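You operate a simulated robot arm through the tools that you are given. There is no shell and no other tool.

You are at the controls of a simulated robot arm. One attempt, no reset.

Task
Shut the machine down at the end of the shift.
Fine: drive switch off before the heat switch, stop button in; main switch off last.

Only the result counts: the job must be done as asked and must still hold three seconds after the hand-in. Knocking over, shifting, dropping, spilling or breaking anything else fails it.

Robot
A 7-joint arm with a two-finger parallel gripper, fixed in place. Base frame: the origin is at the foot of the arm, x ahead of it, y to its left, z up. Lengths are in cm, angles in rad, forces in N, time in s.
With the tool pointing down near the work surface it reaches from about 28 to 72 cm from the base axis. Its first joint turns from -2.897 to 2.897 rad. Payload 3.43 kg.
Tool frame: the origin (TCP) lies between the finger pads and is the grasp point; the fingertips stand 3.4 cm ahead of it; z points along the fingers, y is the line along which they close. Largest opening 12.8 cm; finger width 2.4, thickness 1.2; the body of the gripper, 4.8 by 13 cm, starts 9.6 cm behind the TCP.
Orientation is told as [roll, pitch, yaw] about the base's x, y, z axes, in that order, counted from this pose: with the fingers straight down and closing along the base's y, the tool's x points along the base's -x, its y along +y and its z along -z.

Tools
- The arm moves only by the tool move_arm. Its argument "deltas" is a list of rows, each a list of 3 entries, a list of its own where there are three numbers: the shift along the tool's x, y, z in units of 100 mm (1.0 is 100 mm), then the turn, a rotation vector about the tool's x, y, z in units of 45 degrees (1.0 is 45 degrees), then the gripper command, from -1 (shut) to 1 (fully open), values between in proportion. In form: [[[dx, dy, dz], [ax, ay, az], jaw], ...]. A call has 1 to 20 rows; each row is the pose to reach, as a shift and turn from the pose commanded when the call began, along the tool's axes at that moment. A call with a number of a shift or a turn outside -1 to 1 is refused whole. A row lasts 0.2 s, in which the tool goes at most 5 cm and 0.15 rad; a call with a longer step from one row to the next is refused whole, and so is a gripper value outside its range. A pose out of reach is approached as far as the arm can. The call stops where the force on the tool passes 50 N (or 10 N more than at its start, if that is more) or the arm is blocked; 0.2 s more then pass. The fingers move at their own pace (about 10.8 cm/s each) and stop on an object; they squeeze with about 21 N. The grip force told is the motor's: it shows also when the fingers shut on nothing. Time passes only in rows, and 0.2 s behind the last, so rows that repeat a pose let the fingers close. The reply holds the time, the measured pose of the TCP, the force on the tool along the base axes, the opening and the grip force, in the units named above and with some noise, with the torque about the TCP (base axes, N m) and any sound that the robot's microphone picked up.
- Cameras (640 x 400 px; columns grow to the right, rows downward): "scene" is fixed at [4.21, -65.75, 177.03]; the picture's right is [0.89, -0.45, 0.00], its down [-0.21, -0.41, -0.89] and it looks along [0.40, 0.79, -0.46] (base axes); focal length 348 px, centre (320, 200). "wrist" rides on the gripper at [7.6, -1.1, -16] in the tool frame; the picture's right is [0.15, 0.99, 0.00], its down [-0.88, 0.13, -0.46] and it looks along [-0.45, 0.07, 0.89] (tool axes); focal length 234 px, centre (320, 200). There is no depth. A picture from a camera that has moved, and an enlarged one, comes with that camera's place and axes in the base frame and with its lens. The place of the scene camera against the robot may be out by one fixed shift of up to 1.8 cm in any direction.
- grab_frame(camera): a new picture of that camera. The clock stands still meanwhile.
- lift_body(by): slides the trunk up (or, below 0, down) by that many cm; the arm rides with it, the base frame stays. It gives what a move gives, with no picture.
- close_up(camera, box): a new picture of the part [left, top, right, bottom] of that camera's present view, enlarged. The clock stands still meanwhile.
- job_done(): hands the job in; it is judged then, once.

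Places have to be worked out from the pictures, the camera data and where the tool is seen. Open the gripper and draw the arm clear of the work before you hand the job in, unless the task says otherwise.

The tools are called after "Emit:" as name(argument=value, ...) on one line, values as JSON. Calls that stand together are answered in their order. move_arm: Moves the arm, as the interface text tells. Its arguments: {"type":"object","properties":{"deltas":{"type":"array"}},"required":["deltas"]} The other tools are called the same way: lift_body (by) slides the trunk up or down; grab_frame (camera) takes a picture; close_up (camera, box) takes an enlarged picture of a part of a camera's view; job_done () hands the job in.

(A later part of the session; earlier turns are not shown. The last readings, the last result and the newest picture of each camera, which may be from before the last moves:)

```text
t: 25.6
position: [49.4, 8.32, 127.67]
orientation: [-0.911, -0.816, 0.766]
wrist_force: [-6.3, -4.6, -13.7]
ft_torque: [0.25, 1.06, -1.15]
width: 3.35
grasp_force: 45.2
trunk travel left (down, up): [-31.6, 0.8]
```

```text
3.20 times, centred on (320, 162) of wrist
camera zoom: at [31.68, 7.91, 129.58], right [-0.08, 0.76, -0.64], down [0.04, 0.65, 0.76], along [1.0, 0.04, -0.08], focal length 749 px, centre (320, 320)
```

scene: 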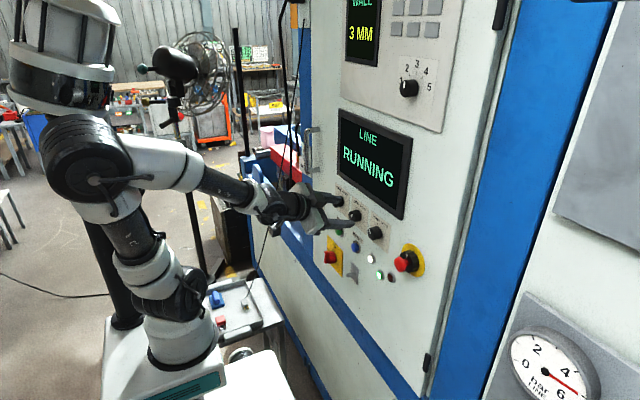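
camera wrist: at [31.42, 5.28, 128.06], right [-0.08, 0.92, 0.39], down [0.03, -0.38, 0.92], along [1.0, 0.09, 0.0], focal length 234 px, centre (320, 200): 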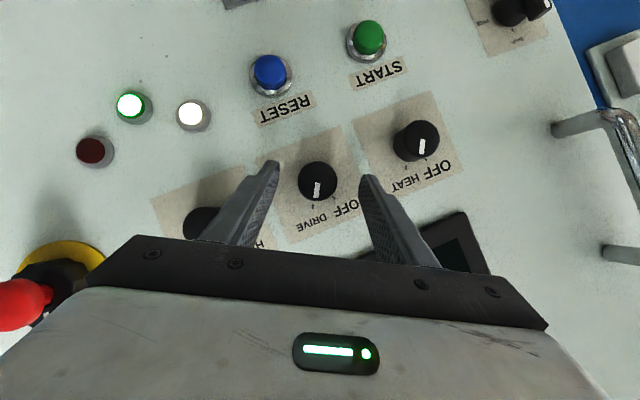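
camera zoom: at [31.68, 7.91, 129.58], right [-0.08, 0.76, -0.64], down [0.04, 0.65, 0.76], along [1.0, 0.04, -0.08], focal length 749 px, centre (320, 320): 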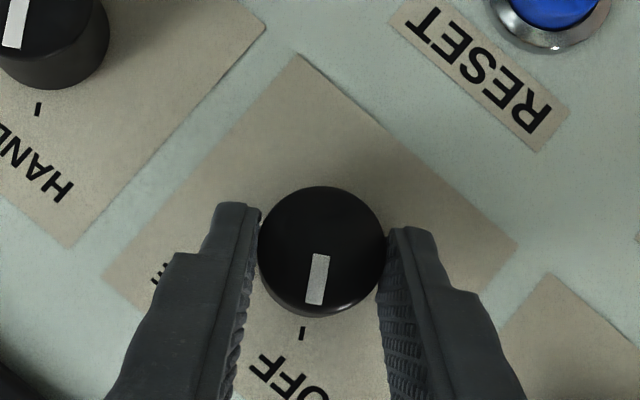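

The pointer now lines up with the OFF tick. I release the knob and draw straight back along the tool axis.

Emit:
move_arm(deltas=[[[0, 0, 0], [0, 0, 0], 0.1], [[0, 0, 0], [0, 0, 0], 0.1], [[0, 0, -0.1], [0, 0, 0], 0.1], [[0, 0, -0.25], [0, 0, 0], 0.1], [[0, 0, -0.4], [0, 0, 0], 0.1], [[0, 0, -0.5], [0, 0, 0], 0.1], [[0, 0, -0.5], [0, 0, 0], 0.1]])

Emit:
grab_frame(camera="wrist")

Emit:
grab_frame(camera="scene")

```text
t: 27.2
position: [45.25, 8.74, 128.34]
orientation: [-0.884, -0.783, 0.733]
wrist_force: [-0.2, 0.4, 0.9]
ft_torque: [0.06, -0.01, 0.0]
width: 7.04
grasp_force: 0.0
trunk travel left (down, up): [-31.6, 0.8]
```

```text
taken
camera wrist: at [27.68, 8.69, 130.88], right [-0.09, 0.76, -0.64], down [0.07, 0.65, 0.76], along [0.99, 0.02, -0.12], focal length 234 px, centre (320, 200)
```

wrist: 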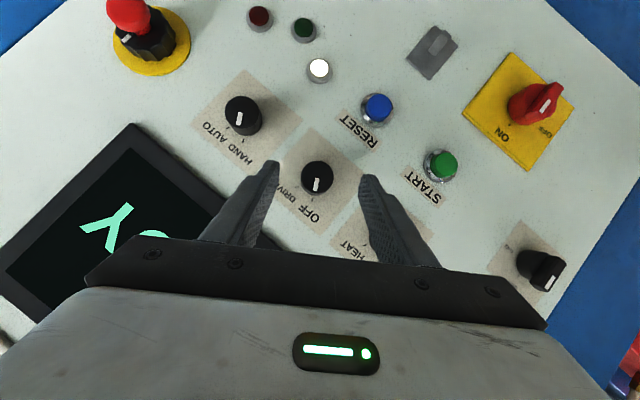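

```text
taken
```

scene: 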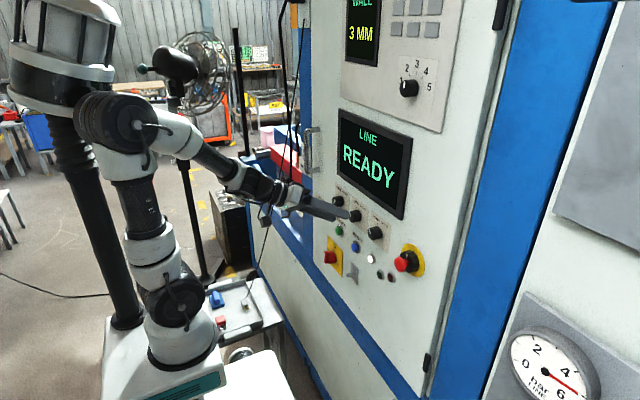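

Drive is confirmed OFF (pointer on OFF, green lamp out, screen READY). Next is Heat: I rotate the gripper back to the positive-roll start while moving toward y≈17.5, staying clear at x≈45.

Emit:
move_arm(deltas=[[[-0.042, 0.047, -0.029], [-0.0644, -0.0023, 0.1039], 0.1], [[-0.083, 0.093, -0.057], [-0.1288, -0.0046, 0.2077], 0.1], [[-0.125, 0.14, -0.086], [-0.1932, -0.007, 0.3116], 0.1], [[-0.167, 0.187, -0.115], [-0.2576, -0.0093, 0.4155], 0.1], [[-0.208, 0.233, -0.143], [-0.322, -0.0116, 0.5193], 0.1], [[-0.25, 0.28, -0.172], [-0.3864, -0.0139, 0.6232], 0.1], [[-0.25, 0.28, -0.172], [-0.3864, -0.0139, 0.6232], 0.1]])

```text
t: 28.8
position: [44.82, 13.64, 130.88]
orientation: [0.007, -1.054, 0.03]
wrist_force: [0.0, -0.6, 0.2]
ft_torque: [0.01, 0.02, 0.0]
width: 7.04
grasp_force: 0.1
trunk travel left (down, up): [-31.6, 0.8]
```

Good progress. Now the rest of the rotation to +30° roll and position in front of the Heat knob.

Emit:
move_arm(deltas=[[[0.009, 0.035, 0.031], [-0.0484, -0.0006, 0.0995], 0.1], [[0.018, 0.069, 0.062], [-0.0967, -0.0011, 0.199], 0.1], [[0.027, 0.104, 0.093], [-0.1451, -0.0017, 0.2985], 0.1], [[0.036, 0.139, 0.124], [-0.1935, -0.0023, 0.398], 0.1], [[0.045, 0.173, 0.155], [-0.2418, -0.0028, 0.4975], 0.1], [[0.054, 0.208, 0.186], [-0.2902, -0.0034, 0.597], 0.1], [[0.054, 0.208, 0.186], [-0.2902, -0.0034, 0.597], 0.1], [[0.054, 0.208, 0.186], [-0.2902, -0.0034, 0.597], 0.1]])

Emit:
close_up(camera="wrist", box=[220, 90, 420, 215])

Emit:
grab_frame(camera="scene")

```text
t: 30.6
position: [46.05, 15.58, 129.64]
orientation: [0.855, -0.848, -0.712]
wrist_force: [0.2, 0.1, -0.3]
ft_torque: [0.0, 0.0, 0.01]
width: 7.01
grasp_force: 0.0
trunk travel left (down, up): [-31.6, 0.8]
```

```text
3.20 times, centred on (320, 152) of wrist
camera zoom: at [28.33, 13.94, 130.34], right [-0.07, 0.92, 0.38], down [0.05, -0.38, 0.92], along [1.0, 0.08, -0.01], focal length 749 px, centre (320, 352)
```

zoom: 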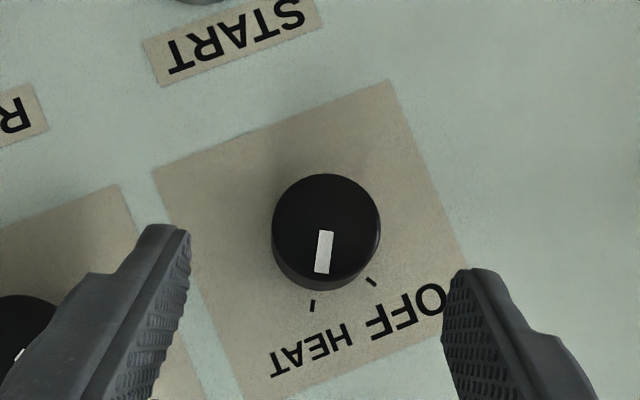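

```text
taken
```

scene: 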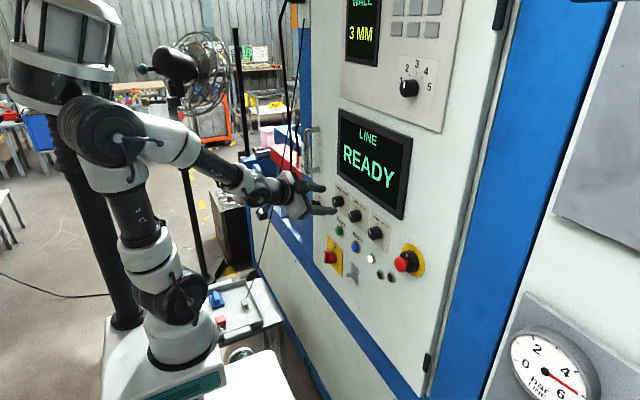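

Heat axis measured at (y 17.63, z 126.52). I advance along the tool axis so the pads straddle it.

Emit:
move_arm(deltas=[[[0.025, 0.022, 0.08], [0, 0, 0], 0.1], [[0.025, 0.022, 0.17], [0, 0, 0], 0.1], [[0.025, 0.022, 0.26], [0, 0, 0], 0.1], [[0.025, 0.022, 0.34], [0, 0, 0], 0.1], [[0.025, 0.022, 0.407], [0, 0, 0], 0.1], [[0.025, 0.022, 0.407], [0, 0, 0], 0.1], [[0.025, 0.022, 0.407], [0, 0, 0], 0.1]])

Emit:
close_up(camera="wrist", box=[220, 90, 420, 215])

Emit:
close_up(camera="scene", box=[280, 170, 440, 270])

```text
t: 32.2
position: [49.47, 17.19, 127.8]
orientation: [0.855, -0.849, -0.713]
wrist_force: [-0.2, -0.1, 0.0]
ft_torque: [0.02, 0.0, 0.02]
width: 7.03
grasp_force: 0.0
trunk travel left (down, up): [-31.6, 0.8]
```

```text
3.20 times, centred on (320, 152) of wrist
camera zoom: at [31.71, 15.39, 128.47], right [-0.07, 0.92, 0.38], down [0.05, -0.38, 0.92], along [1.0, 0.08, -0.01], focal length 749 px, centre (320, 352)
```

zoom: 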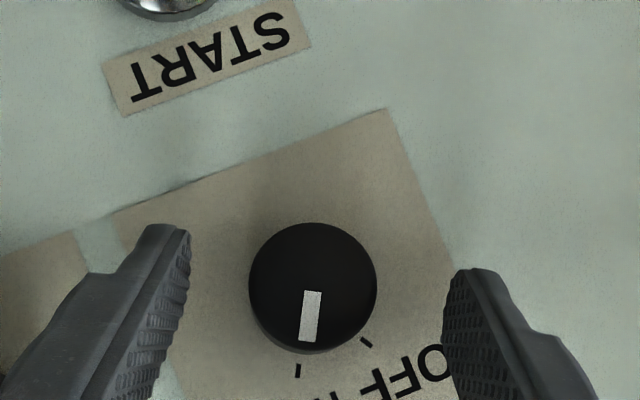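

```text
4.00 times, centred on (360, 220) of scene
camera zoom: at [4.21, -65.75, 177.03], right [0.89, -0.45, 0.0], down [-0.21, -0.41, -0.89], along [0.4, 0.79, -0.46], focal length 1391 px, centre (160, 120)
```

zoom: 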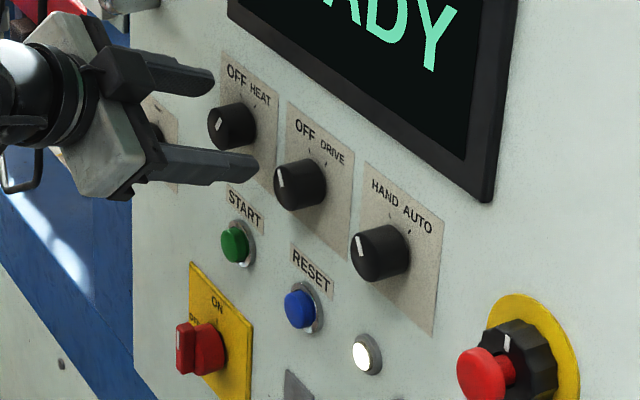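

Aligned within 3 mm; I nudge −0.3 cm in y and close on the Heat knob.

Emit:
move_arm(deltas=[[[-0.0125, -0.025, -0.007], [0, 0, 0], 0.1], [[-0.0125, -0.025, -0.007], [0, 0, 0], 0.1], [[-0.0125, -0.025, -0.007], [0, 0, 0], -1], [[-0.0125, -0.025, -0.007], [0, 0, 0], -1], [[-0.0125, -0.025, -0.007], [0, 0, 0], -1]])

```text
t: 33.4
position: [49.45, 16.89, 127.78]
orientation: [0.855, -0.848, -0.712]
wrist_force: [-0.6, -0.6, -0.6]
ft_torque: [0.01, -0.12, 0.32]
width: 3.34
grasp_force: 44.7
trunk travel left (down, up): [-31.6, 0.8]
```

Heat knob gripped (3.34 cm). I turn it counter-clockwise, first 33°, with a slight 1.5 mm back-off.

Emit:
move_arm(deltas=[[[0.0031, 0.0141, -0.004], [0.0612, 0, -0.1058], -1], [[0.0074, 0.0281, -0.0074], [0.1224, 0, -0.2116], -1], [[0.0128, 0.0418, -0.01], [0.1836, 0, -0.3174], -1], [[0.0168, 0.0551, -0.0076], [0.2448, 0, -0.4232], -1], [[0.022, 0.068, -0.0047], [0.306, 0, -0.529], -1], [[0.0281, 0.0802, -0.0011], [0.3672, 0, -0.6348], -1], [[0.0281, 0.0802, -0.0011], [0.3672, 0, -0.6348], -1]])

Emit:
grab_frame(camera="scene")

```text
t: 35.0
position: [49.35, 17.54, 127.99]
orientation: [-0.109, -1.043, 0.093]
wrist_force: [2.7, 0.7, 2.1]
ft_torque: [0.05, -0.34, 0.55]
width: 3.34
grasp_force: 44.5
trunk travel left (down, up): [-31.6, 0.8]
```

```text
taken
```

scene: 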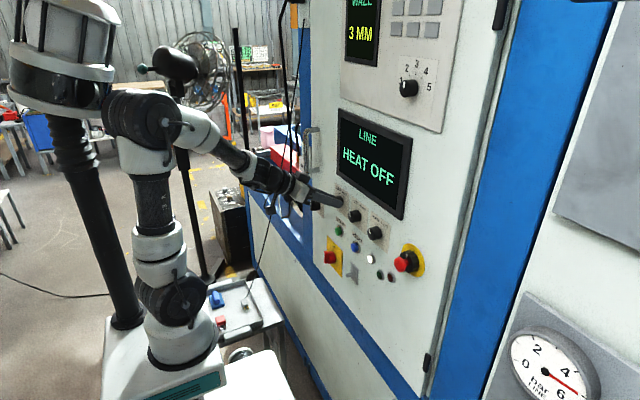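

The display now reads HEAT OFF. I finish the remaining 30° so the pointer sits on the OFF tick.

Emit:
move_arm(deltas=[[[0.0005, 0.0128, 0.0003], [0.0556, 0, -0.0962], -1], [[0.0019, 0.0256, 0.0011], [0.1113, 0, -0.1924], -1], [[0.0043, 0.0381, 0.0025], [0.1669, 0, -0.2885], -1], [[0.0077, 0.0504, 0.0044], [0.2225, 0, -0.3847], -1], [[0.0119, 0.0622, 0.0069], [0.2782, 0, -0.4809], -1], [[0.0171, 0.0736, 0.0099], [0.3338, 0, -0.5771], -1], [[0.0171, 0.0736, 0.0099], [0.3338, 0, -0.5771], -1]])

Emit:
close_up(camera="wrist", box=[220, 100, 420, 225])

```text
t: 36.6
position: [49.39, 18.27, 127.55]
orientation: [-0.916, -0.809, 0.758]
wrist_force: [-0.4, 6.4, 0.5]
ft_torque: [0.53, 0.12, 0.51]
width: 3.34
grasp_force: 45.2
trunk travel left (down, up): [-31.6, 0.8]
```

```text
3.20 times, centred on (320, 162) of wrist
camera zoom: at [31.62, 18.12, 129.52], right [-0.07, 0.76, -0.65], down [0.05, 0.65, 0.76], along [1.0, 0.03, -0.08], focal length 749 px, centre (320, 320)
```

zoom: 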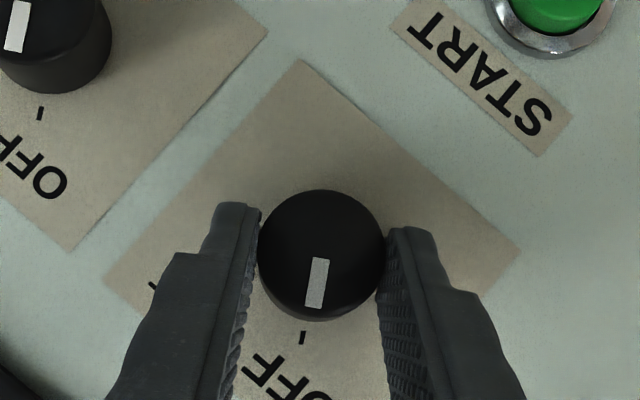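

Heat's pointer lines up with OFF, and Drive is still at OFF. I release and retreat along the tool axis.

Emit:
move_arm(deltas=[[[0, 0, 0], [0, 0, 0], 0.1], [[0, 0, 0], [0, 0, 0], 0.1], [[0, 0, -0.1], [0, 0, 0], 0.1], [[0, 0, -0.25], [0, 0, 0], 0.1], [[0, 0, -0.4], [0, 0, 0], 0.1], [[0, 0, -0.55], [0, 0, 0], 0.1], [[0, 0, -0.6], [0, 0, 0], 0.1], [[0, 0, -0.6], [0, 0, 0], 0.1]])

Emit:
grab_frame(camera="wrist")

Emit:
grab_frame(camera="scene")

```text
t: 38.4
position: [44.08, 19.83, 130.17]
orientation: [-0.915, -0.813, 0.757]
wrist_force: [-0.5, -0.2, -0.7]
ft_torque: [-0.02, 0.0, -0.04]
width: 7.04
grasp_force: 0.0
trunk travel left (down, up): [-31.6, 0.8]
```

```text
taken
camera wrist: at [26.33, 19.71, 132.05], right [-0.07, 0.76, -0.65], down [0.05, 0.65, 0.76], along [1.0, 0.02, -0.08], focal length 234 px, centre (320, 200)
```

wrist: 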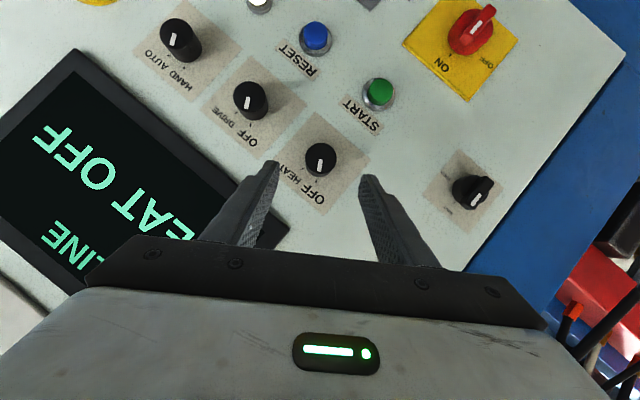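

```text
taken
```

scene: 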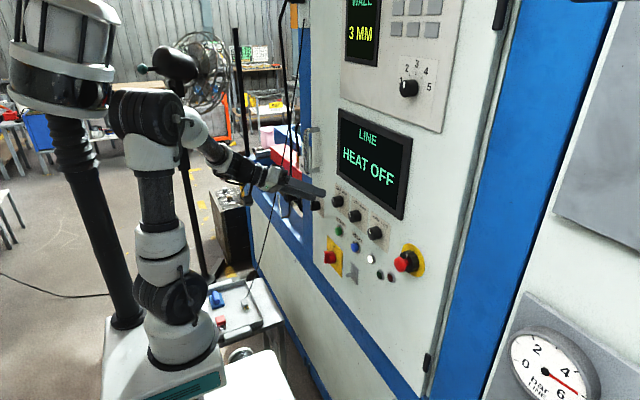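

Heat and Drive are both OFF (display HEAT OFF). Next, the stop button at y≈-15.8: I level the roll to zero and traverse right at safe standoff.

Emit:
move_arm(deltas=[[[0.073, -0.146, 0.023], [-0.0611, 0, 0.1059], 0.1], [[0.147, -0.292, 0.046], [-0.1221, 0, 0.2118], 0.1], [[0.22, -0.438, 0.069], [-0.1832, 0, 0.3177], 0.1], [[0.293, -0.584, 0.092], [-0.2443, -0.0001, 0.4235], 0.1], [[0.367, -0.73, 0.115], [-0.3053, -0.0001, 0.5294], 0.1], [[0.44, -0.876, 0.138], [-0.3664, -0.0002, 0.6353], 0.1], [[0.44, -0.876, 0.138], [-0.3664, -0.0002, 0.6353], 0.1]])

```text
t: 40.0
position: [43.08, 9.96, 131.58]
orientation: [0.016, -1.049, -0.016]
wrist_force: [0.5, -0.3, 0.7]
ft_torque: [0.0, 0.02, 0.03]
width: 7.06
grasp_force: 0.2
trunk travel left (down, up): [-31.6, 0.8]
```

Clean pose. I traverse toward y≈-15 in steps.

Emit:
move_arm(deltas=[[[0, -0.25, 0], [0, 0, 0], 0.1], [[0, -0.5, 0], [0, 0, 0], 0.1], [[0, -0.75, 0], [0, 0, 0], 0.1], [[0, -0.95, 0], [0, 0, 0], 0.1], [[0, -0.95, 0], [0, 0, 0], 0.1]])

Emit:
move_arm(deltas=[[[0, -0.25, 0], [0, 0, 0], 0.1], [[0, -0.5, 0], [0, 0, 0], 0.1], [[0, -0.75, 0], [0, 0, 0], 0.1], [[0, -0.95, 0], [0, 0, 0], 0.1], [[0, -0.95, 0], [0, 0, 0], 0.1]])

Emit:
grab_frame(camera="scene")

Emit:
grab_frame(camera="wrist")

```text
t: 41.2
position: [43.33, 0.55, 131.21]
orientation: [0.009, -1.036, -0.012]
wrist_force: [-0.1, 0.7, 0.2]
ft_torque: [-0.02, -0.01, -0.05]
width: 7.05
grasp_force: 0.0
out of reach, approached as far as the arm can: row 3, 4, 5
trunk travel left (down, up): [-31.6, 0.8]
```

```text
t: 42.4
position: [43.38, -9.16, 131.36]
orientation: [-0.003, -1.047, 0.0]
wrist_force: [0.7, -0.3, -0.1]
ft_torque: [0.0, -0.01, -0.03]
width: 7.03
grasp_force: 0.1
trunk travel left (down, up): [-31.6, 0.8]
```

```text
taken
```

scene: 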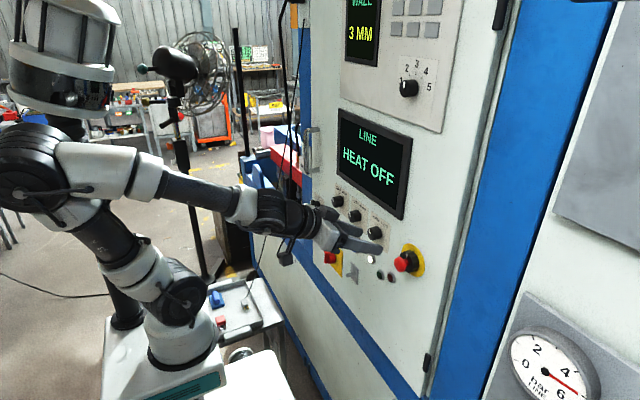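

```text
taken
camera wrist: at [25.68, -10.19, 132.92], right [-0.07, 0.99, -0.13], down [0.05, 0.13, 0.99], along [1.0, 0.06, -0.05], focal length 234 px, centre (320, 200)
```

wrist: 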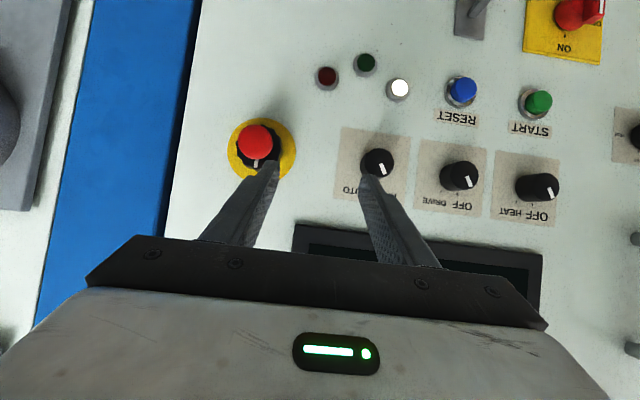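

Continuing 6.7 cm further right to line up with the stop button, then closing the fingers to make a pusher.

Emit:
move_arm(deltas=[[[0, -0.25, 0], [0, 0, 0], 0.1], [[0, -0.5, 0], [0, 0, 0], 0.1], [[0, -0.665, 0], [0, 0, 0], 0.1], [[0, -0.665, 0], [0, 0, 0], 0.1], [[0, -0.665, 0], [0, 0, 0], 0.1]])

Emit:
grab_frame(camera="wrist")

Emit:
close_up(camera="wrist", box=[240, 90, 400, 190])

```text
t: 43.6
position: [43.45, -15.66, 131.51]
orientation: [-0.004, -1.046, 0.0]
wrist_force: [0.8, 0.0, -0.5]
ft_torque: [0.0, 0.01, 0.0]
width: 7.04
grasp_force: 0.0
trunk travel left (down, up): [-31.6, 0.8]
```

```text
taken
camera wrist: at [25.75, -16.75, 132.95], right [-0.07, 0.99, -0.13], down [0.05, 0.13, 0.99], along [1.0, 0.06, -0.06], focal length 234 px, centre (320, 200)
```

wrist: 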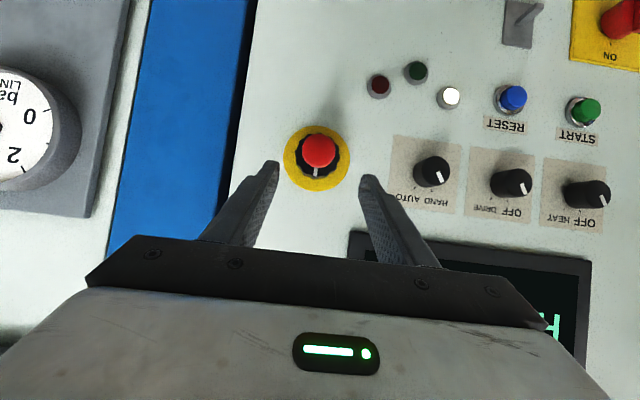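

```text
4.00 times, centred on (320, 140) of wrist
camera zoom: at [25.75, -16.75, 132.95], right [-0.07, 0.99, -0.13], down [0.05, 0.13, 0.99], along [1.0, 0.06, -0.06], focal length 937 px, centre (320, 440)
```

zoom: 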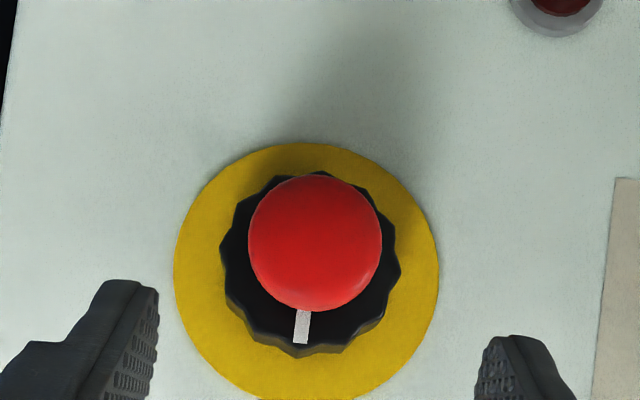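

Stop button axis measured at (y −15.95, z 126.45) with its face near x≈49.7. I close the fingers and bring the upper edge of the fingertips just in front of the button's centre.

Emit:
move_arm(deltas=[[[0, 0, 0], [0, 0, 0], -1], [[0, 0, 0], [0, 0, 0], -1], [[0, 0, 0], [0, 0, 0], -1], [[0.07, -0.007, 0.098], [0, 0, 0], -1], [[0.14, -0.014, 0.197], [0, 0, 0], -1], [[0.21, -0.021, 0.295], [0, 0, 0], -1], [[0.28, -0.028, 0.394], [0, 0, 0], -1], [[0.28, -0.028, 0.394], [0, 0, 0], -1], [[0.28, -0.028, 0.394], [0, 0, 0], -1]])

Emit:
grab_frame(camera="wrist")

Emit:
close_up(camera="scene", box=[330, 210, 450, 285])

```text
t: 45.6
position: [45.32, -15.78, 126.92]
orientation: [-0.003, -1.049, 0.0]
wrist_force: [1.4, 0.1, -0.3]
ft_torque: [0.04, 0.0, 0.01]
width: 0.0
grasp_force: 21.2
trunk travel left (down, up): [-31.6, 0.8]
```

```text
taken
camera wrist: at [27.65, -16.98, 128.39], right [-0.07, 0.99, -0.13], down [0.05, 0.13, 0.99], along [1.0, 0.06, -0.06], focal length 234 px, centre (320, 200)
```

wrist: 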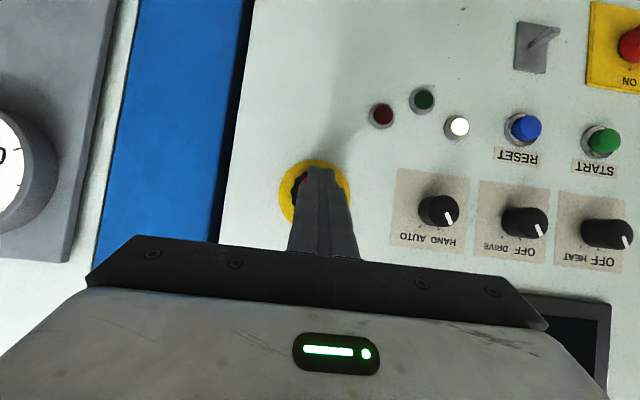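

```text
5.33 times, centred on (390, 248) of scene
camera zoom: at [4.21, -65.75, 177.03], right [0.89, -0.45, 0.0], down [-0.21, -0.41, -0.89], along [0.4, 0.79, -0.46], focal length 1855 px, centre (-53, -53)
```

zoom: 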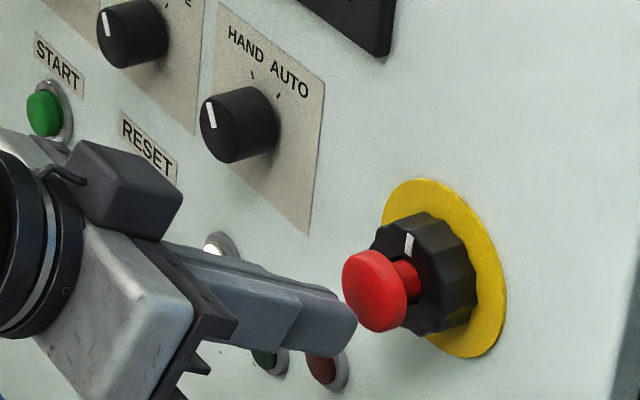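

The fingertips are just in front of the red mushroom. I push straight along +x in 2 mm steps, watching the force.

Emit:
move_arm(deltas=[[[-0.01, 0, 0.0173], [0, 0, 0], -1], [[-0.02, 0, 0.0346], [0, 0, 0], -1], [[-0.03, 0, 0.0519], [0, 0, 0], -1], [[-0.04, 0, 0.0692], [0, 0, 0], -1], [[-0.05, 0, 0.0866], [0, 0, 0], -1], [[-0.06, 0, 0.1039], [0, 0, 0], -1], [[-0.07, 0, 0.1212], [0, 0, 0], -1], [[-0.08, 0, 0.1385], [0, 0, 0], -1]])

Emit:
close_up(camera="scene", box=[330, 210, 450, 285])

```text
t: 47.4
position: [46.64, -15.93, 127.05]
orientation: [-0.002, -1.048, -0.002]
wrist_force: [-14.5, 0.7, 2.0]
ft_torque: [0.15, 0.03, 0.04]
width: 0.0
grasp_force: 21.2
trunk travel left (down, up): [-31.6, 0.8]
```

```text
5.33 times, centred on (390, 248) of scene
camera zoom: at [4.21, -65.75, 177.03], right [0.89, -0.45, 0.0], down [-0.21, -0.41, -0.89], along [0.4, 0.79, -0.46], focal length 1855 px, centre (-53, -53)
```

zoom: 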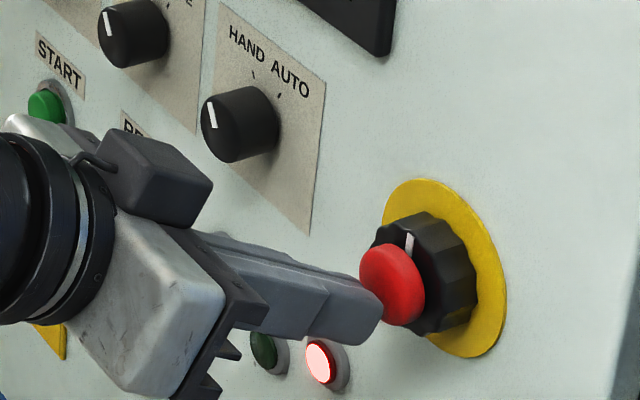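

The button moved in and the red lamp lit. I press a little further to be sure it is fully seated.

Emit:
move_arm(deltas=[[[-0.01, 0, 0.0173], [0, 0, 0], -1], [[-0.02, 0, 0.0346], [0, 0, 0], -1], [[-0.03, 0, 0.0519], [0, 0, 0], -1], [[-0.03, 0, 0.0519], [0, 0, 0], -1]])

Emit:
close_up(camera="scene", box=[330, 210, 450, 285])

```text
t: 48.4
position: [47.02, -15.87, 126.99]
orientation: [0.001, -1.046, -0.005]
wrist_force: [-38.7, -2.0, -4.7]
ft_torque: [-0.18, 0.39, -0.06]
width: 0.01
grasp_force: 21.2
trunk travel left (down, up): [-31.6, 0.8]
```

```text
5.33 times, centred on (390, 248) of scene
camera zoom: at [4.21, -65.75, 177.03], right [0.89, -0.45, 0.0], down [-0.21, -0.41, -0.89], along [0.4, 0.79, -0.46], focal length 1855 px, centre (-53, -53)
```

zoom: 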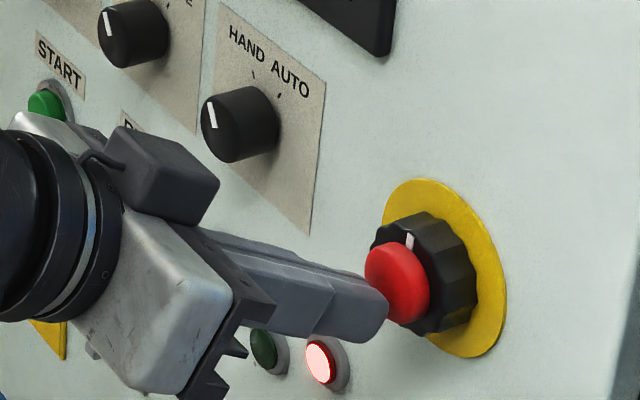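

The button is bottomed out (≈39 N). I back straight off along −x and check that it stays in.

Emit:
move_arm(deltas=[[[0.03, 0, -0.0519], [0, 0, 0], -1], [[0.08, 0, -0.139], [0, 0, 0], -1], [[0.15, 0, -0.26], [0, 0, 0], -1], [[0.22, 0, -0.38], [0, 0, 0], -1], [[0.22, 0, -0.38], [0, 0, 0], -1]])

Emit:
close_up(camera="scene", box=[330, 210, 450, 285])

Emit:
grab_frame(camera="scene")

Emit:
grab_frame(camera="wrist")

```text
t: 49.6
position: [43.38, -15.74, 127.19]
orientation: [-0.001, -1.047, -0.001]
wrist_force: [-1.0, 0.5, 0.6]
ft_torque: [0.0, 0.0, 0.02]
width: 0.0
grasp_force: 20.9
trunk travel left (down, up): [-31.6, 0.8]
```

```text
5.33 times, centred on (390, 248) of scene
camera zoom: at [4.21, -65.75, 177.03], right [0.89, -0.45, 0.0], down [-0.21, -0.41, -0.89], along [0.4, 0.79, -0.46], focal length 1855 px, centre (-53, -53)
```

zoom: 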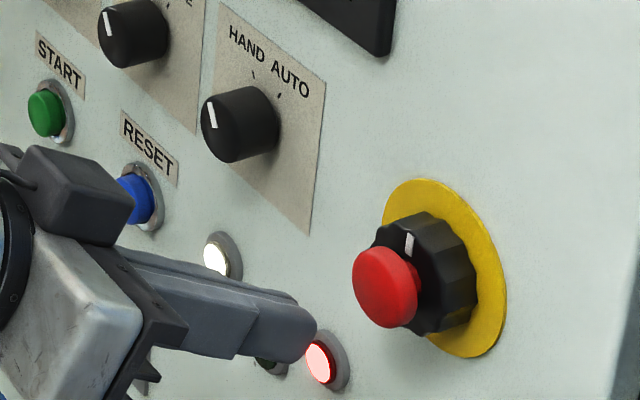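

```text
taken
```

scene: 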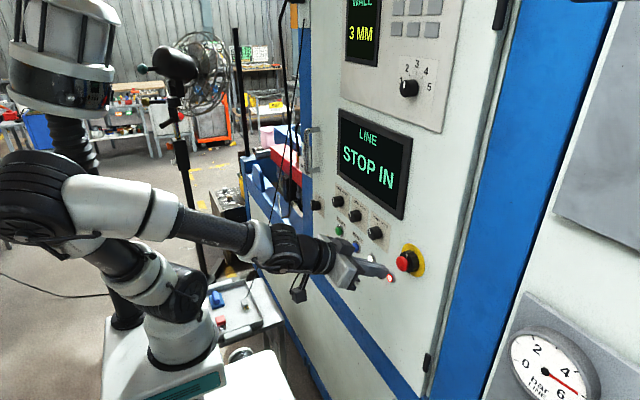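

```text
taken
camera wrist: at [25.63, -16.81, 128.67], right [-0.07, 0.99, -0.13], down [0.05, 0.13, 0.99], along [1.0, 0.06, -0.05], focal length 234 px, centre (320, 200)
```

wrist: 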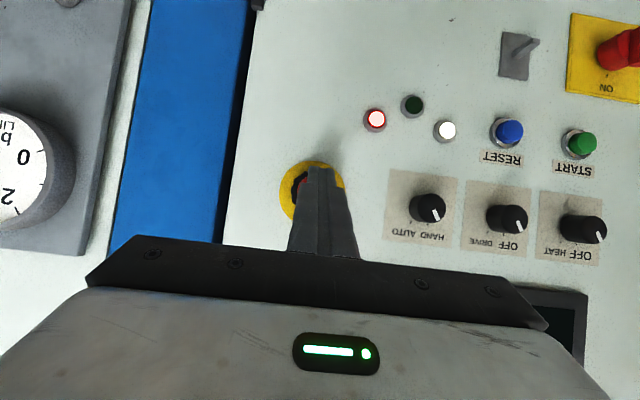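

The display reads STOP IN, the red lamp is on and the mushroom stays in. Last is the main switch at y≈21, z≈103.5: I traverse left at standoff in steps before lowering the trunk.

Emit:
move_arm(deltas=[[[0, 0.3, -0.01], [0, 0, 0], -1], [[0, 0.6, -0.02], [0, 0, 0], -1], [[0, 0.9, -0.03], [0, 0, 0], -1], [[0, 0.98, -0.03], [0, 0, 0], -1], [[0, 0.98, -0.03], [0, 0, 0], -1]])

Emit:
move_arm(deltas=[[[0, 0.3, 0], [0, 0, 0], -1], [[0, 0.6, 0], [0, 0, 0], -1], [[0, 0.9, 0], [0, 0, 0], -1], [[0, 0.98, 0], [0, 0, 0], -1], [[0, 0.98, 0], [0, 0, 0], -1]])

Emit:
move_arm(deltas=[[[0, 0.3, 0], [0, 0, 0], -1], [[0, 0.6, 0], [0, 0, 0], -1], [[0, 0.9, 0], [0, 0, 0], -1], [[0, 0.98, 0], [0, 0, 0], -1], [[0, 0.98, 0], [0, 0, 0], -1]])

Emit:
grab_frame(camera="scene")

```text
t: 50.8
position: [44.79, -6.68, 128.72]
orientation: [-0.004, -1.044, -0.001]
wrist_force: [0.6, 0.1, 0.9]
ft_torque: [0.02, -0.02, -0.02]
width: 0.0
grasp_force: 20.5
out of reach, approached as far as the arm can: row 2, 3, 4, 5
trunk travel left (down, up): [-31.6, 0.8]
```

```text
t: 52.0
position: [45.28, 3.22, 129.02]
orientation: [-0.002, -1.045, 0.0]
wrist_force: [-0.2, 0.8, 0.4]
ft_torque: [0.02, 0.0, 0.01]
width: 0.02
grasp_force: 20.4
out of reach, approached as far as the arm can: row 1, 2, 3, 4, 5
trunk travel left (down, up): [-31.6, 0.8]
```

```text
t: 52.8
position: [45.27, 11.39, 121.43]
orientation: [0.207, -0.82, -0.175]
wrist_force: [0.4, -2.3, -0.3]
ft_torque: [0.13, 0.0, 0.16]
width: 0.0
grasp_force: 20.9
trunk travel left (down, up): [-31.6, 0.8]
stopped in row 4: the arm was blocked; the commanded pose is now the measured one
```

```text
taken
```

scene: 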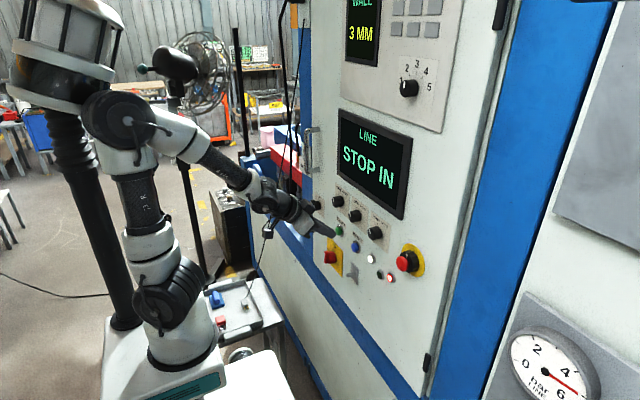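

The base-to-wrist distance got too short mid-traverse (folding limit) and the arm stopped early; nothing was touched. From here I go up-left to a comfortable pose at (44.5, 20, 127) with 30° pitch and zero roll, opening the jaw to 6.4 cm.

Emit:
move_arm(deltas=[[[-0.042, 0.155, -0.06], [0.0138, -0.0455, -0.027], 0], [[-0.084, 0.31, -0.121], [0.0275, -0.091, -0.054], 0], [[-0.126, 0.464, -0.181], [0.0413, -0.1365, -0.081], 0], [[-0.169, 0.619, -0.241], [0.0551, -0.182, -0.1079], 0], [[-0.211, 0.774, -0.302], [0.0688, -0.2275, -0.1349], 0], [[-0.253, 0.929, -0.362], [0.0826, -0.273, -0.1619], 0], [[-0.253, 0.929, -0.362], [0.0826, -0.273, -0.1619], 0]])

Emit:
grab_frame(camera="scene")

Emit:
grab_frame(camera="wrist")

```text
t: 53.6
position: [44.56, 15.22, 120.1]
orientation: [0.292, -0.771, -0.238]
wrist_force: [-0.8, -0.5, -0.5]
ft_torque: [0.05, -0.01, 0.03]
width: 6.41
grasp_force: 0.0
trunk travel left (down, up): [-31.6, 0.8]
stopped in row 3: the arm was blocked; the commanded pose is now the measured one
```

```text
taken
```

scene: 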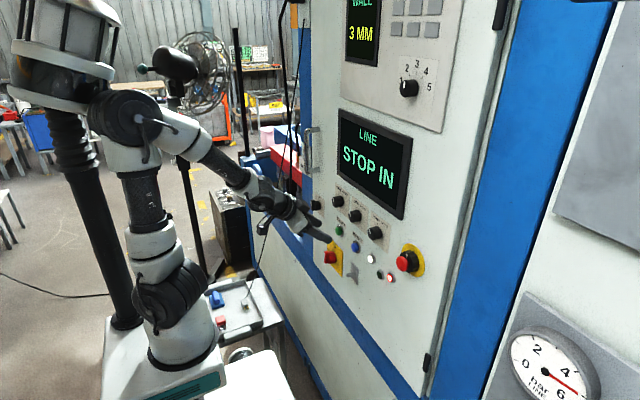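

```text
taken
camera wrist: at [27.76, 13.4, 125.55], right [-0.07, 0.99, 0.1], down [0.29, -0.08, 0.95], along [0.95, 0.1, -0.28], focal length 234 px, centre (320, 200)
```

wrist: 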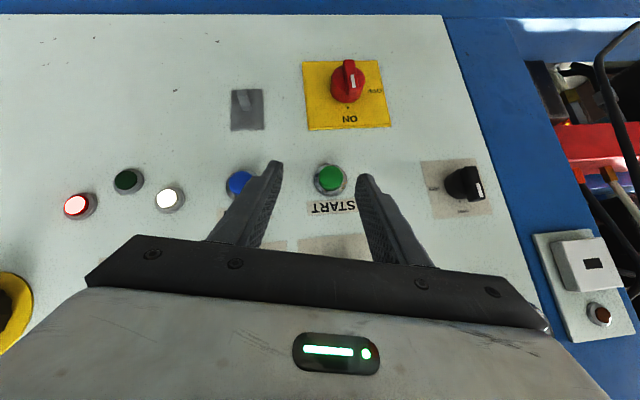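

Still catching – the elbow's side cap seems to meet the head mast when the arm plane swings left with the elbow upright. Lowering the TCP relative to the shoulder tips the elbow forward and away, so I go down-left to (44.3, 19, 112) with a 40° pitch.

Emit:
move_arm(deltas=[[[0.108, 0.01, 0.097], [0.0248, -0.0162, -0.0372], 0], [[0.215, 0.03, 0.195], [0.0495, -0.0324, -0.0743], 0], [[0.323, 0.06, 0.292], [0.0743, -0.0487, -0.1115], 0], [[0.431, 0.1, 0.389], [0.0991, -0.0649, -0.1486], 0], [[0.538, 0.15, 0.487], [0.1238, -0.0811, -0.1858], 0], [[0.646, 0.202, 0.584], [0.1486, -0.0973, -0.2229], 0], [[0.646, 0.202, 0.584], [0.1486, -0.0973, -0.2229], 0]])

Emit:
grab_frame(camera="scene")

Emit:
grab_frame(camera="wrist")

```text
t: 54.7
position: [45.11, 16.08, 117.48]
orientation: [0.426, -0.769, -0.405]
wrist_force: [0.9, 1.4, 1.2]
ft_torque: [-0.11, 0.2, -0.09]
width: 6.4
grasp_force: 0.1
trunk travel left (down, up): [-31.6, 0.8]
stopped in row 5: the arm was blocked; the commanded pose is now the measured one
```

```text
taken
```

scene: 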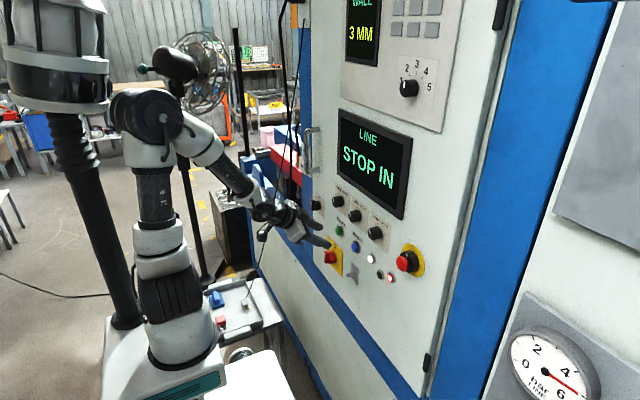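

```text
taken
camera wrist: at [28.03, 15.16, 122.37], right [0.0, 0.98, 0.19], down [0.25, -0.19, 0.95], along [0.97, 0.05, -0.25], focal length 234 px, centre (320, 200)
```

wrist: 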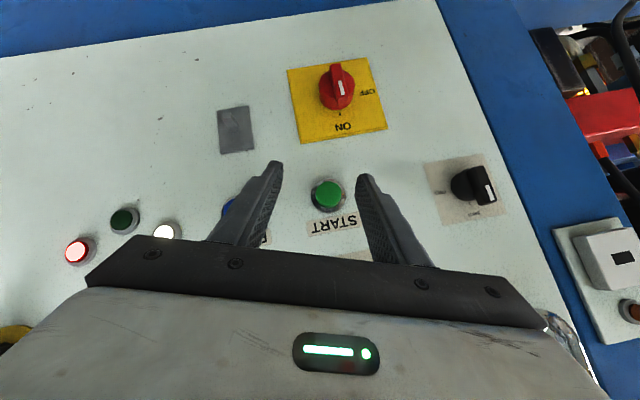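

The arm is near a wrist/shoulder singularity with this orientation rather than touching anything. Its present pose is usable, so I test tracking with a small pure translation (+1.5 cm in y) with no rotation.

Emit:
move_arm(deltas=[[[0.0, 0.05, 0], [0, 0, 0], 0], [[0.0, 0.1, 0], [0, 0, 0], 0], [[0.0, 0.15, 0], [0, 0, 0], 0], [[0.0, 0.15, 0], [0, 0, 0], 0]])

Emit:
close_up(camera="scene", box=[0, 0, 360, 400])

```text
t: 55.4
position: [44.92, 18.5, 118.59]
orientation: [0.516, -0.726, -0.443]
wrist_force: [-0.2, 0.1, 0.0]
ft_torque: [0.02, 0.0, 0.01]
width: 6.37
grasp_force: 0.0
trunk travel left (down, up): [-31.6, 0.8]
stopped in row 3: the arm was blocked; the commanded pose is now the measured one
```

```text
1.00 times, centred on (180, 200) of scene (not enlarged: the box is as wide or as high as the picture)
camera zoom: at [4.21, -65.75, 177.03], right [0.89, -0.45, 0.0], down [-0.21, -0.41, -0.89], along [0.4, 0.79, -0.46], focal length 348 px, centre (460, 200)
```

zoom: 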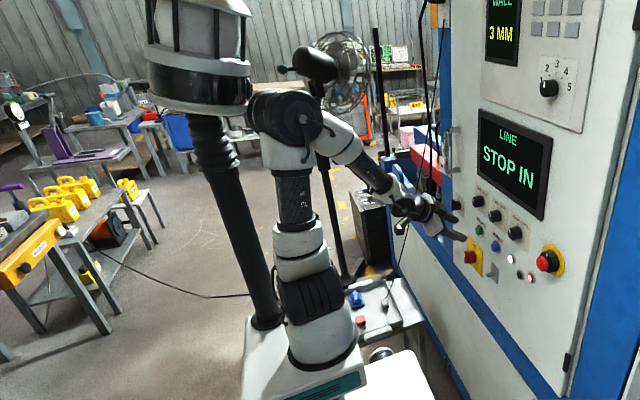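

Contact between the elbow cap and the head mast looks likely here, and lowering the target/moving forward is the escape direction. The trunk moves everything together without changing the arm pose, so I lower it 9 cm to bring the gripper to the main switch's level at standoff.

Emit:
lift_body(by=-9)

Emit:
grab_frame(camera="wrist")

Emit:
grab_frame(camera="scene")

```text
t: 56.6
position: [44.89, 18.5, 109.74]
orientation: [0.513, -0.726, -0.441]
wrist_force: [-0.2, -0.1, -0.5]
ft_torque: [0.03, -0.02, -0.02]
width: 6.39
grasp_force: 0.0
trunk travel left (down, up): [-22.6, 9.8]
```

```text
taken
camera wrist: at [27.84, 16.84, 114.61], right [-0.02, 0.96, 0.27], down [0.27, -0.25, 0.93], along [0.96, 0.09, -0.26], focal length 234 px, centre (320, 200)
```

wrist: 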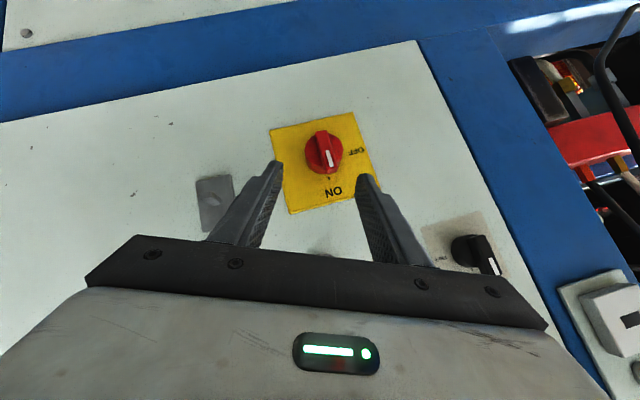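

```text
taken
```

scene: 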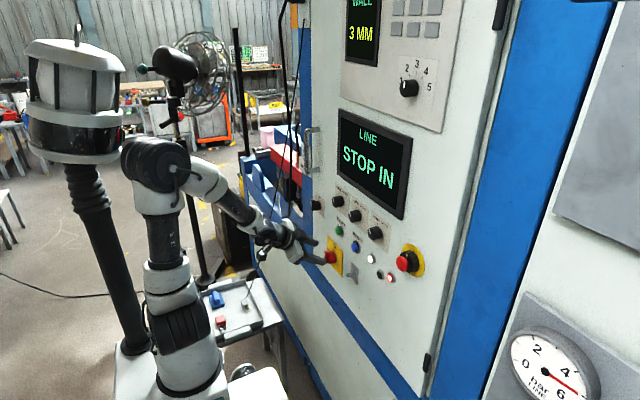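

The gripper now faces the main switch. I zoom to measure the handle and the ON/OFF marks.

Emit:
close_up(camera="wrist", box=[260, 100, 400, 220])

Emit:
close_up(camera="scene", box=[280, 215, 380, 290])

```text
3.33 times, centred on (330, 160) of wrist
camera zoom: at [27.84, 16.84, 114.61], right [-0.02, 0.96, 0.27], down [0.27, -0.25, 0.93], along [0.96, 0.09, -0.26], focal length 781 px, centre (287, 333)
```

zoom: 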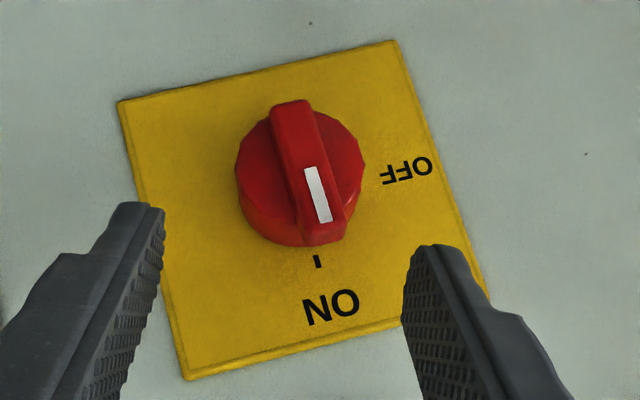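

```text
5.33 times, centred on (330, 252) of scene
camera zoom: at [4.21, -65.75, 177.03], right [0.89, -0.45, 0.0], down [-0.21, -0.41, -0.89], along [0.4, 0.79, -0.46], focal length 1855 px, centre (267, -80)
```

zoom: 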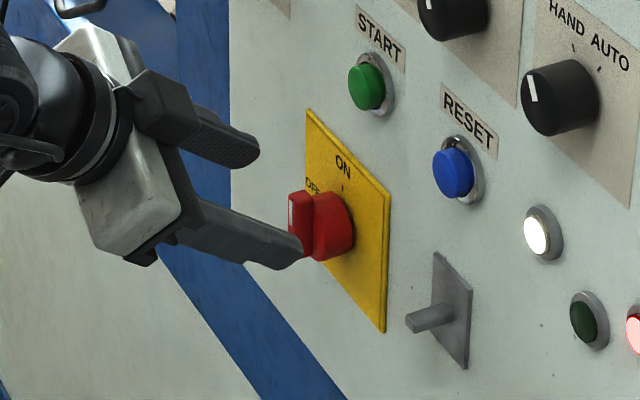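

Main switch axis at (y 21.1, z 103.2), OFF exactly at 9 o'clock, handle right face at y≈20.45. I'll push its upper half leftward with closed fingers; first I close them and advance to the right of the handle, still above it.

Emit:
move_arm(deltas=[[[0, 0, 0], [0, 0, 0], -1], [[0, 0, 0], [0, 0, 0], -1], [[0, -0.073, 0], [0, 0, 0], -1], [[-0.1, -0.073, 0.08], [0, 0, 0], -1], [[-0.201, -0.073, 0.1635], [0, 0, 0], -1], [[-0.201, -0.073, 0.1635], [0, 0, 0], -1]])

Emit:
close_up(camera="scene", box=[280, 215, 380, 290])

Emit:
grab_frame(camera="wrist")

```text
t: 58.0
position: [47.61, 17.04, 110.06]
orientation: [0.542, -0.718, -0.475]
wrist_force: [-0.6, 1.1, -1.0]
ft_torque: [-0.09, -0.08, -0.08]
width: 0.0
grasp_force: 20.6
trunk travel left (down, up): [-22.6, 9.8]
```

```text
5.33 times, centred on (330, 252) of scene
camera zoom: at [4.21, -65.75, 177.03], right [0.89, -0.45, 0.0], down [-0.21, -0.41, -0.89], along [0.4, 0.79, -0.46], focal length 1855 px, centre (267, -80)
```

zoom: 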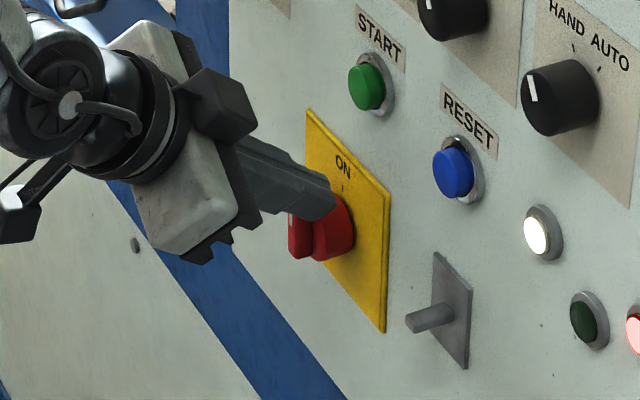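

```text
taken
camera wrist: at [30.62, 15.43, 114.91], right [-0.01, 0.96, 0.29], down [0.26, -0.27, 0.92], along [0.96, 0.08, -0.25], focal length 234 px, centre (320, 200)
```

wrist: 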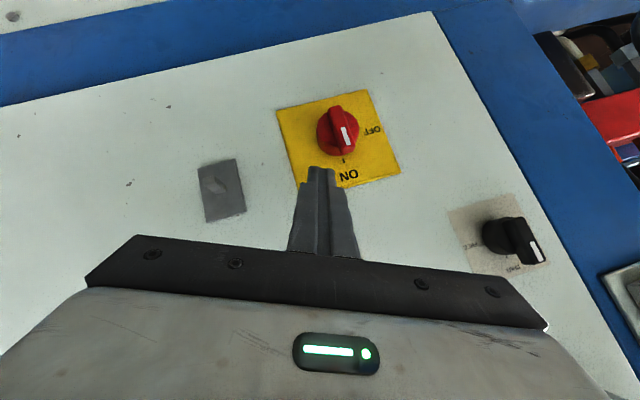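

Tracking was clean. I lower the trunk 3.1 cm so the fingertips sit just right of the handle's upper half.

Emit:
lift_body(by=-3.1)

Emit:
close_up(camera="scene", box=[280, 215, 380, 290])

Emit:
close_up(camera="wrist", box=[240, 90, 420, 210])

```text
t: 58.8
position: [47.7, 17.02, 106.97]
orientation: [0.547, -0.718, -0.482]
wrist_force: [-0.3, -0.4, -0.3]
ft_torque: [0.04, -0.03, -0.01]
width: 0.0
grasp_force: 20.9
trunk travel left (down, up): [-19.5, 12.9]
```

```text
5.33 times, centred on (330, 252) of scene
camera zoom: at [4.21, -65.75, 177.03], right [0.89, -0.45, 0.0], down [-0.21, -0.41, -0.89], along [0.4, 0.79, -0.46], focal length 1855 px, centre (267, -80)
```

zoom: 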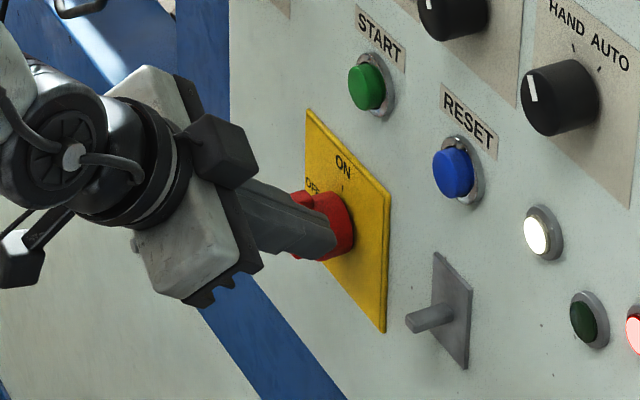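

```text
3.33 times, centred on (330, 150) of wrist
camera zoom: at [30.65, 15.4, 111.9], right [-0.01, 0.96, 0.29], down [0.26, -0.28, 0.92], along [0.96, 0.08, -0.25], focal length 781 px, centre (287, 367)
```

zoom: 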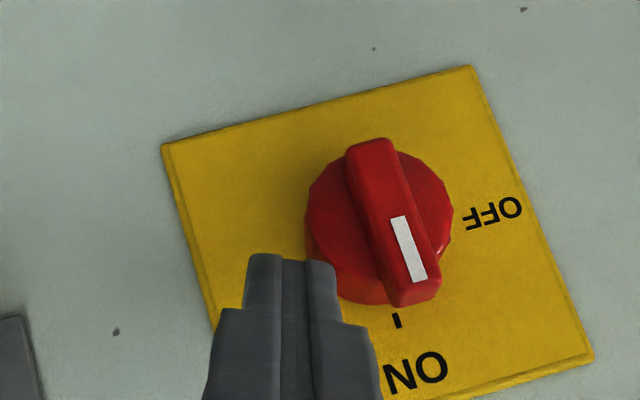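

The fingertips are 1.3 cm right of the handle's upper half. I push left along the handle's arc, first through about 45°.

Emit:
move_arm(deltas=[[[0.0241, 0.0642, 0.0141], [0, 0, 0], -1], [[0.0465, 0.1238, 0.0271], [0, 0, 0], -1], [[0.05, 0.145, 0.0275], [0, 0, 0], -1], [[0.0527, 0.1661, 0.0277], [0, 0, 0], -1], [[0.06, 0.186, 0.032], [0, 0, 0], -1], [[0.0675, 0.2055, 0.0363], [0, 0, 0], -1], [[0.078, 0.2225, 0.0435], [0, 0, 0], -1], [[0.0882, 0.2392, 0.051], [0, 0, 0], -1]])

Emit:
close_up(camera="wrist", box=[240, 90, 420, 210])

Emit:
grab_frame(camera="scene")

```text
t: 60.5
position: [47.5, 20.35, 109.15]
orientation: [0.67, -0.659, -0.552]
wrist_force: [-0.8, -0.3, 0.0]
ft_torque: [0.04, -0.04, 0.02]
width: 0.0
grasp_force: 21.3
trunk travel left (down, up): [-19.5, 12.9]
stopped in row 8: the arm was blocked; the commanded pose is now the measured one
```

```text
3.33 times, centred on (330, 150) of wrist
camera zoom: at [30.54, 18.1, 113.84], right [-0.01, 0.92, 0.4], down [0.27, -0.38, 0.89], along [0.96, 0.12, -0.24], focal length 781 px, centre (287, 367)
```

zoom: 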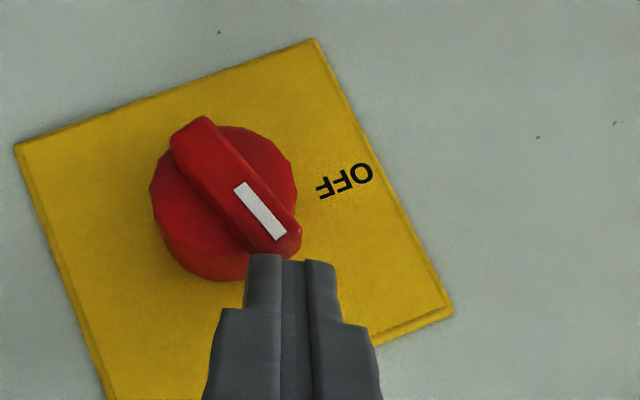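

```text
taken
```

scene: 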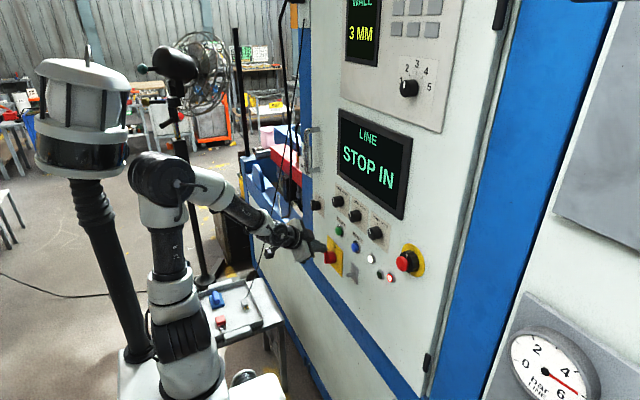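

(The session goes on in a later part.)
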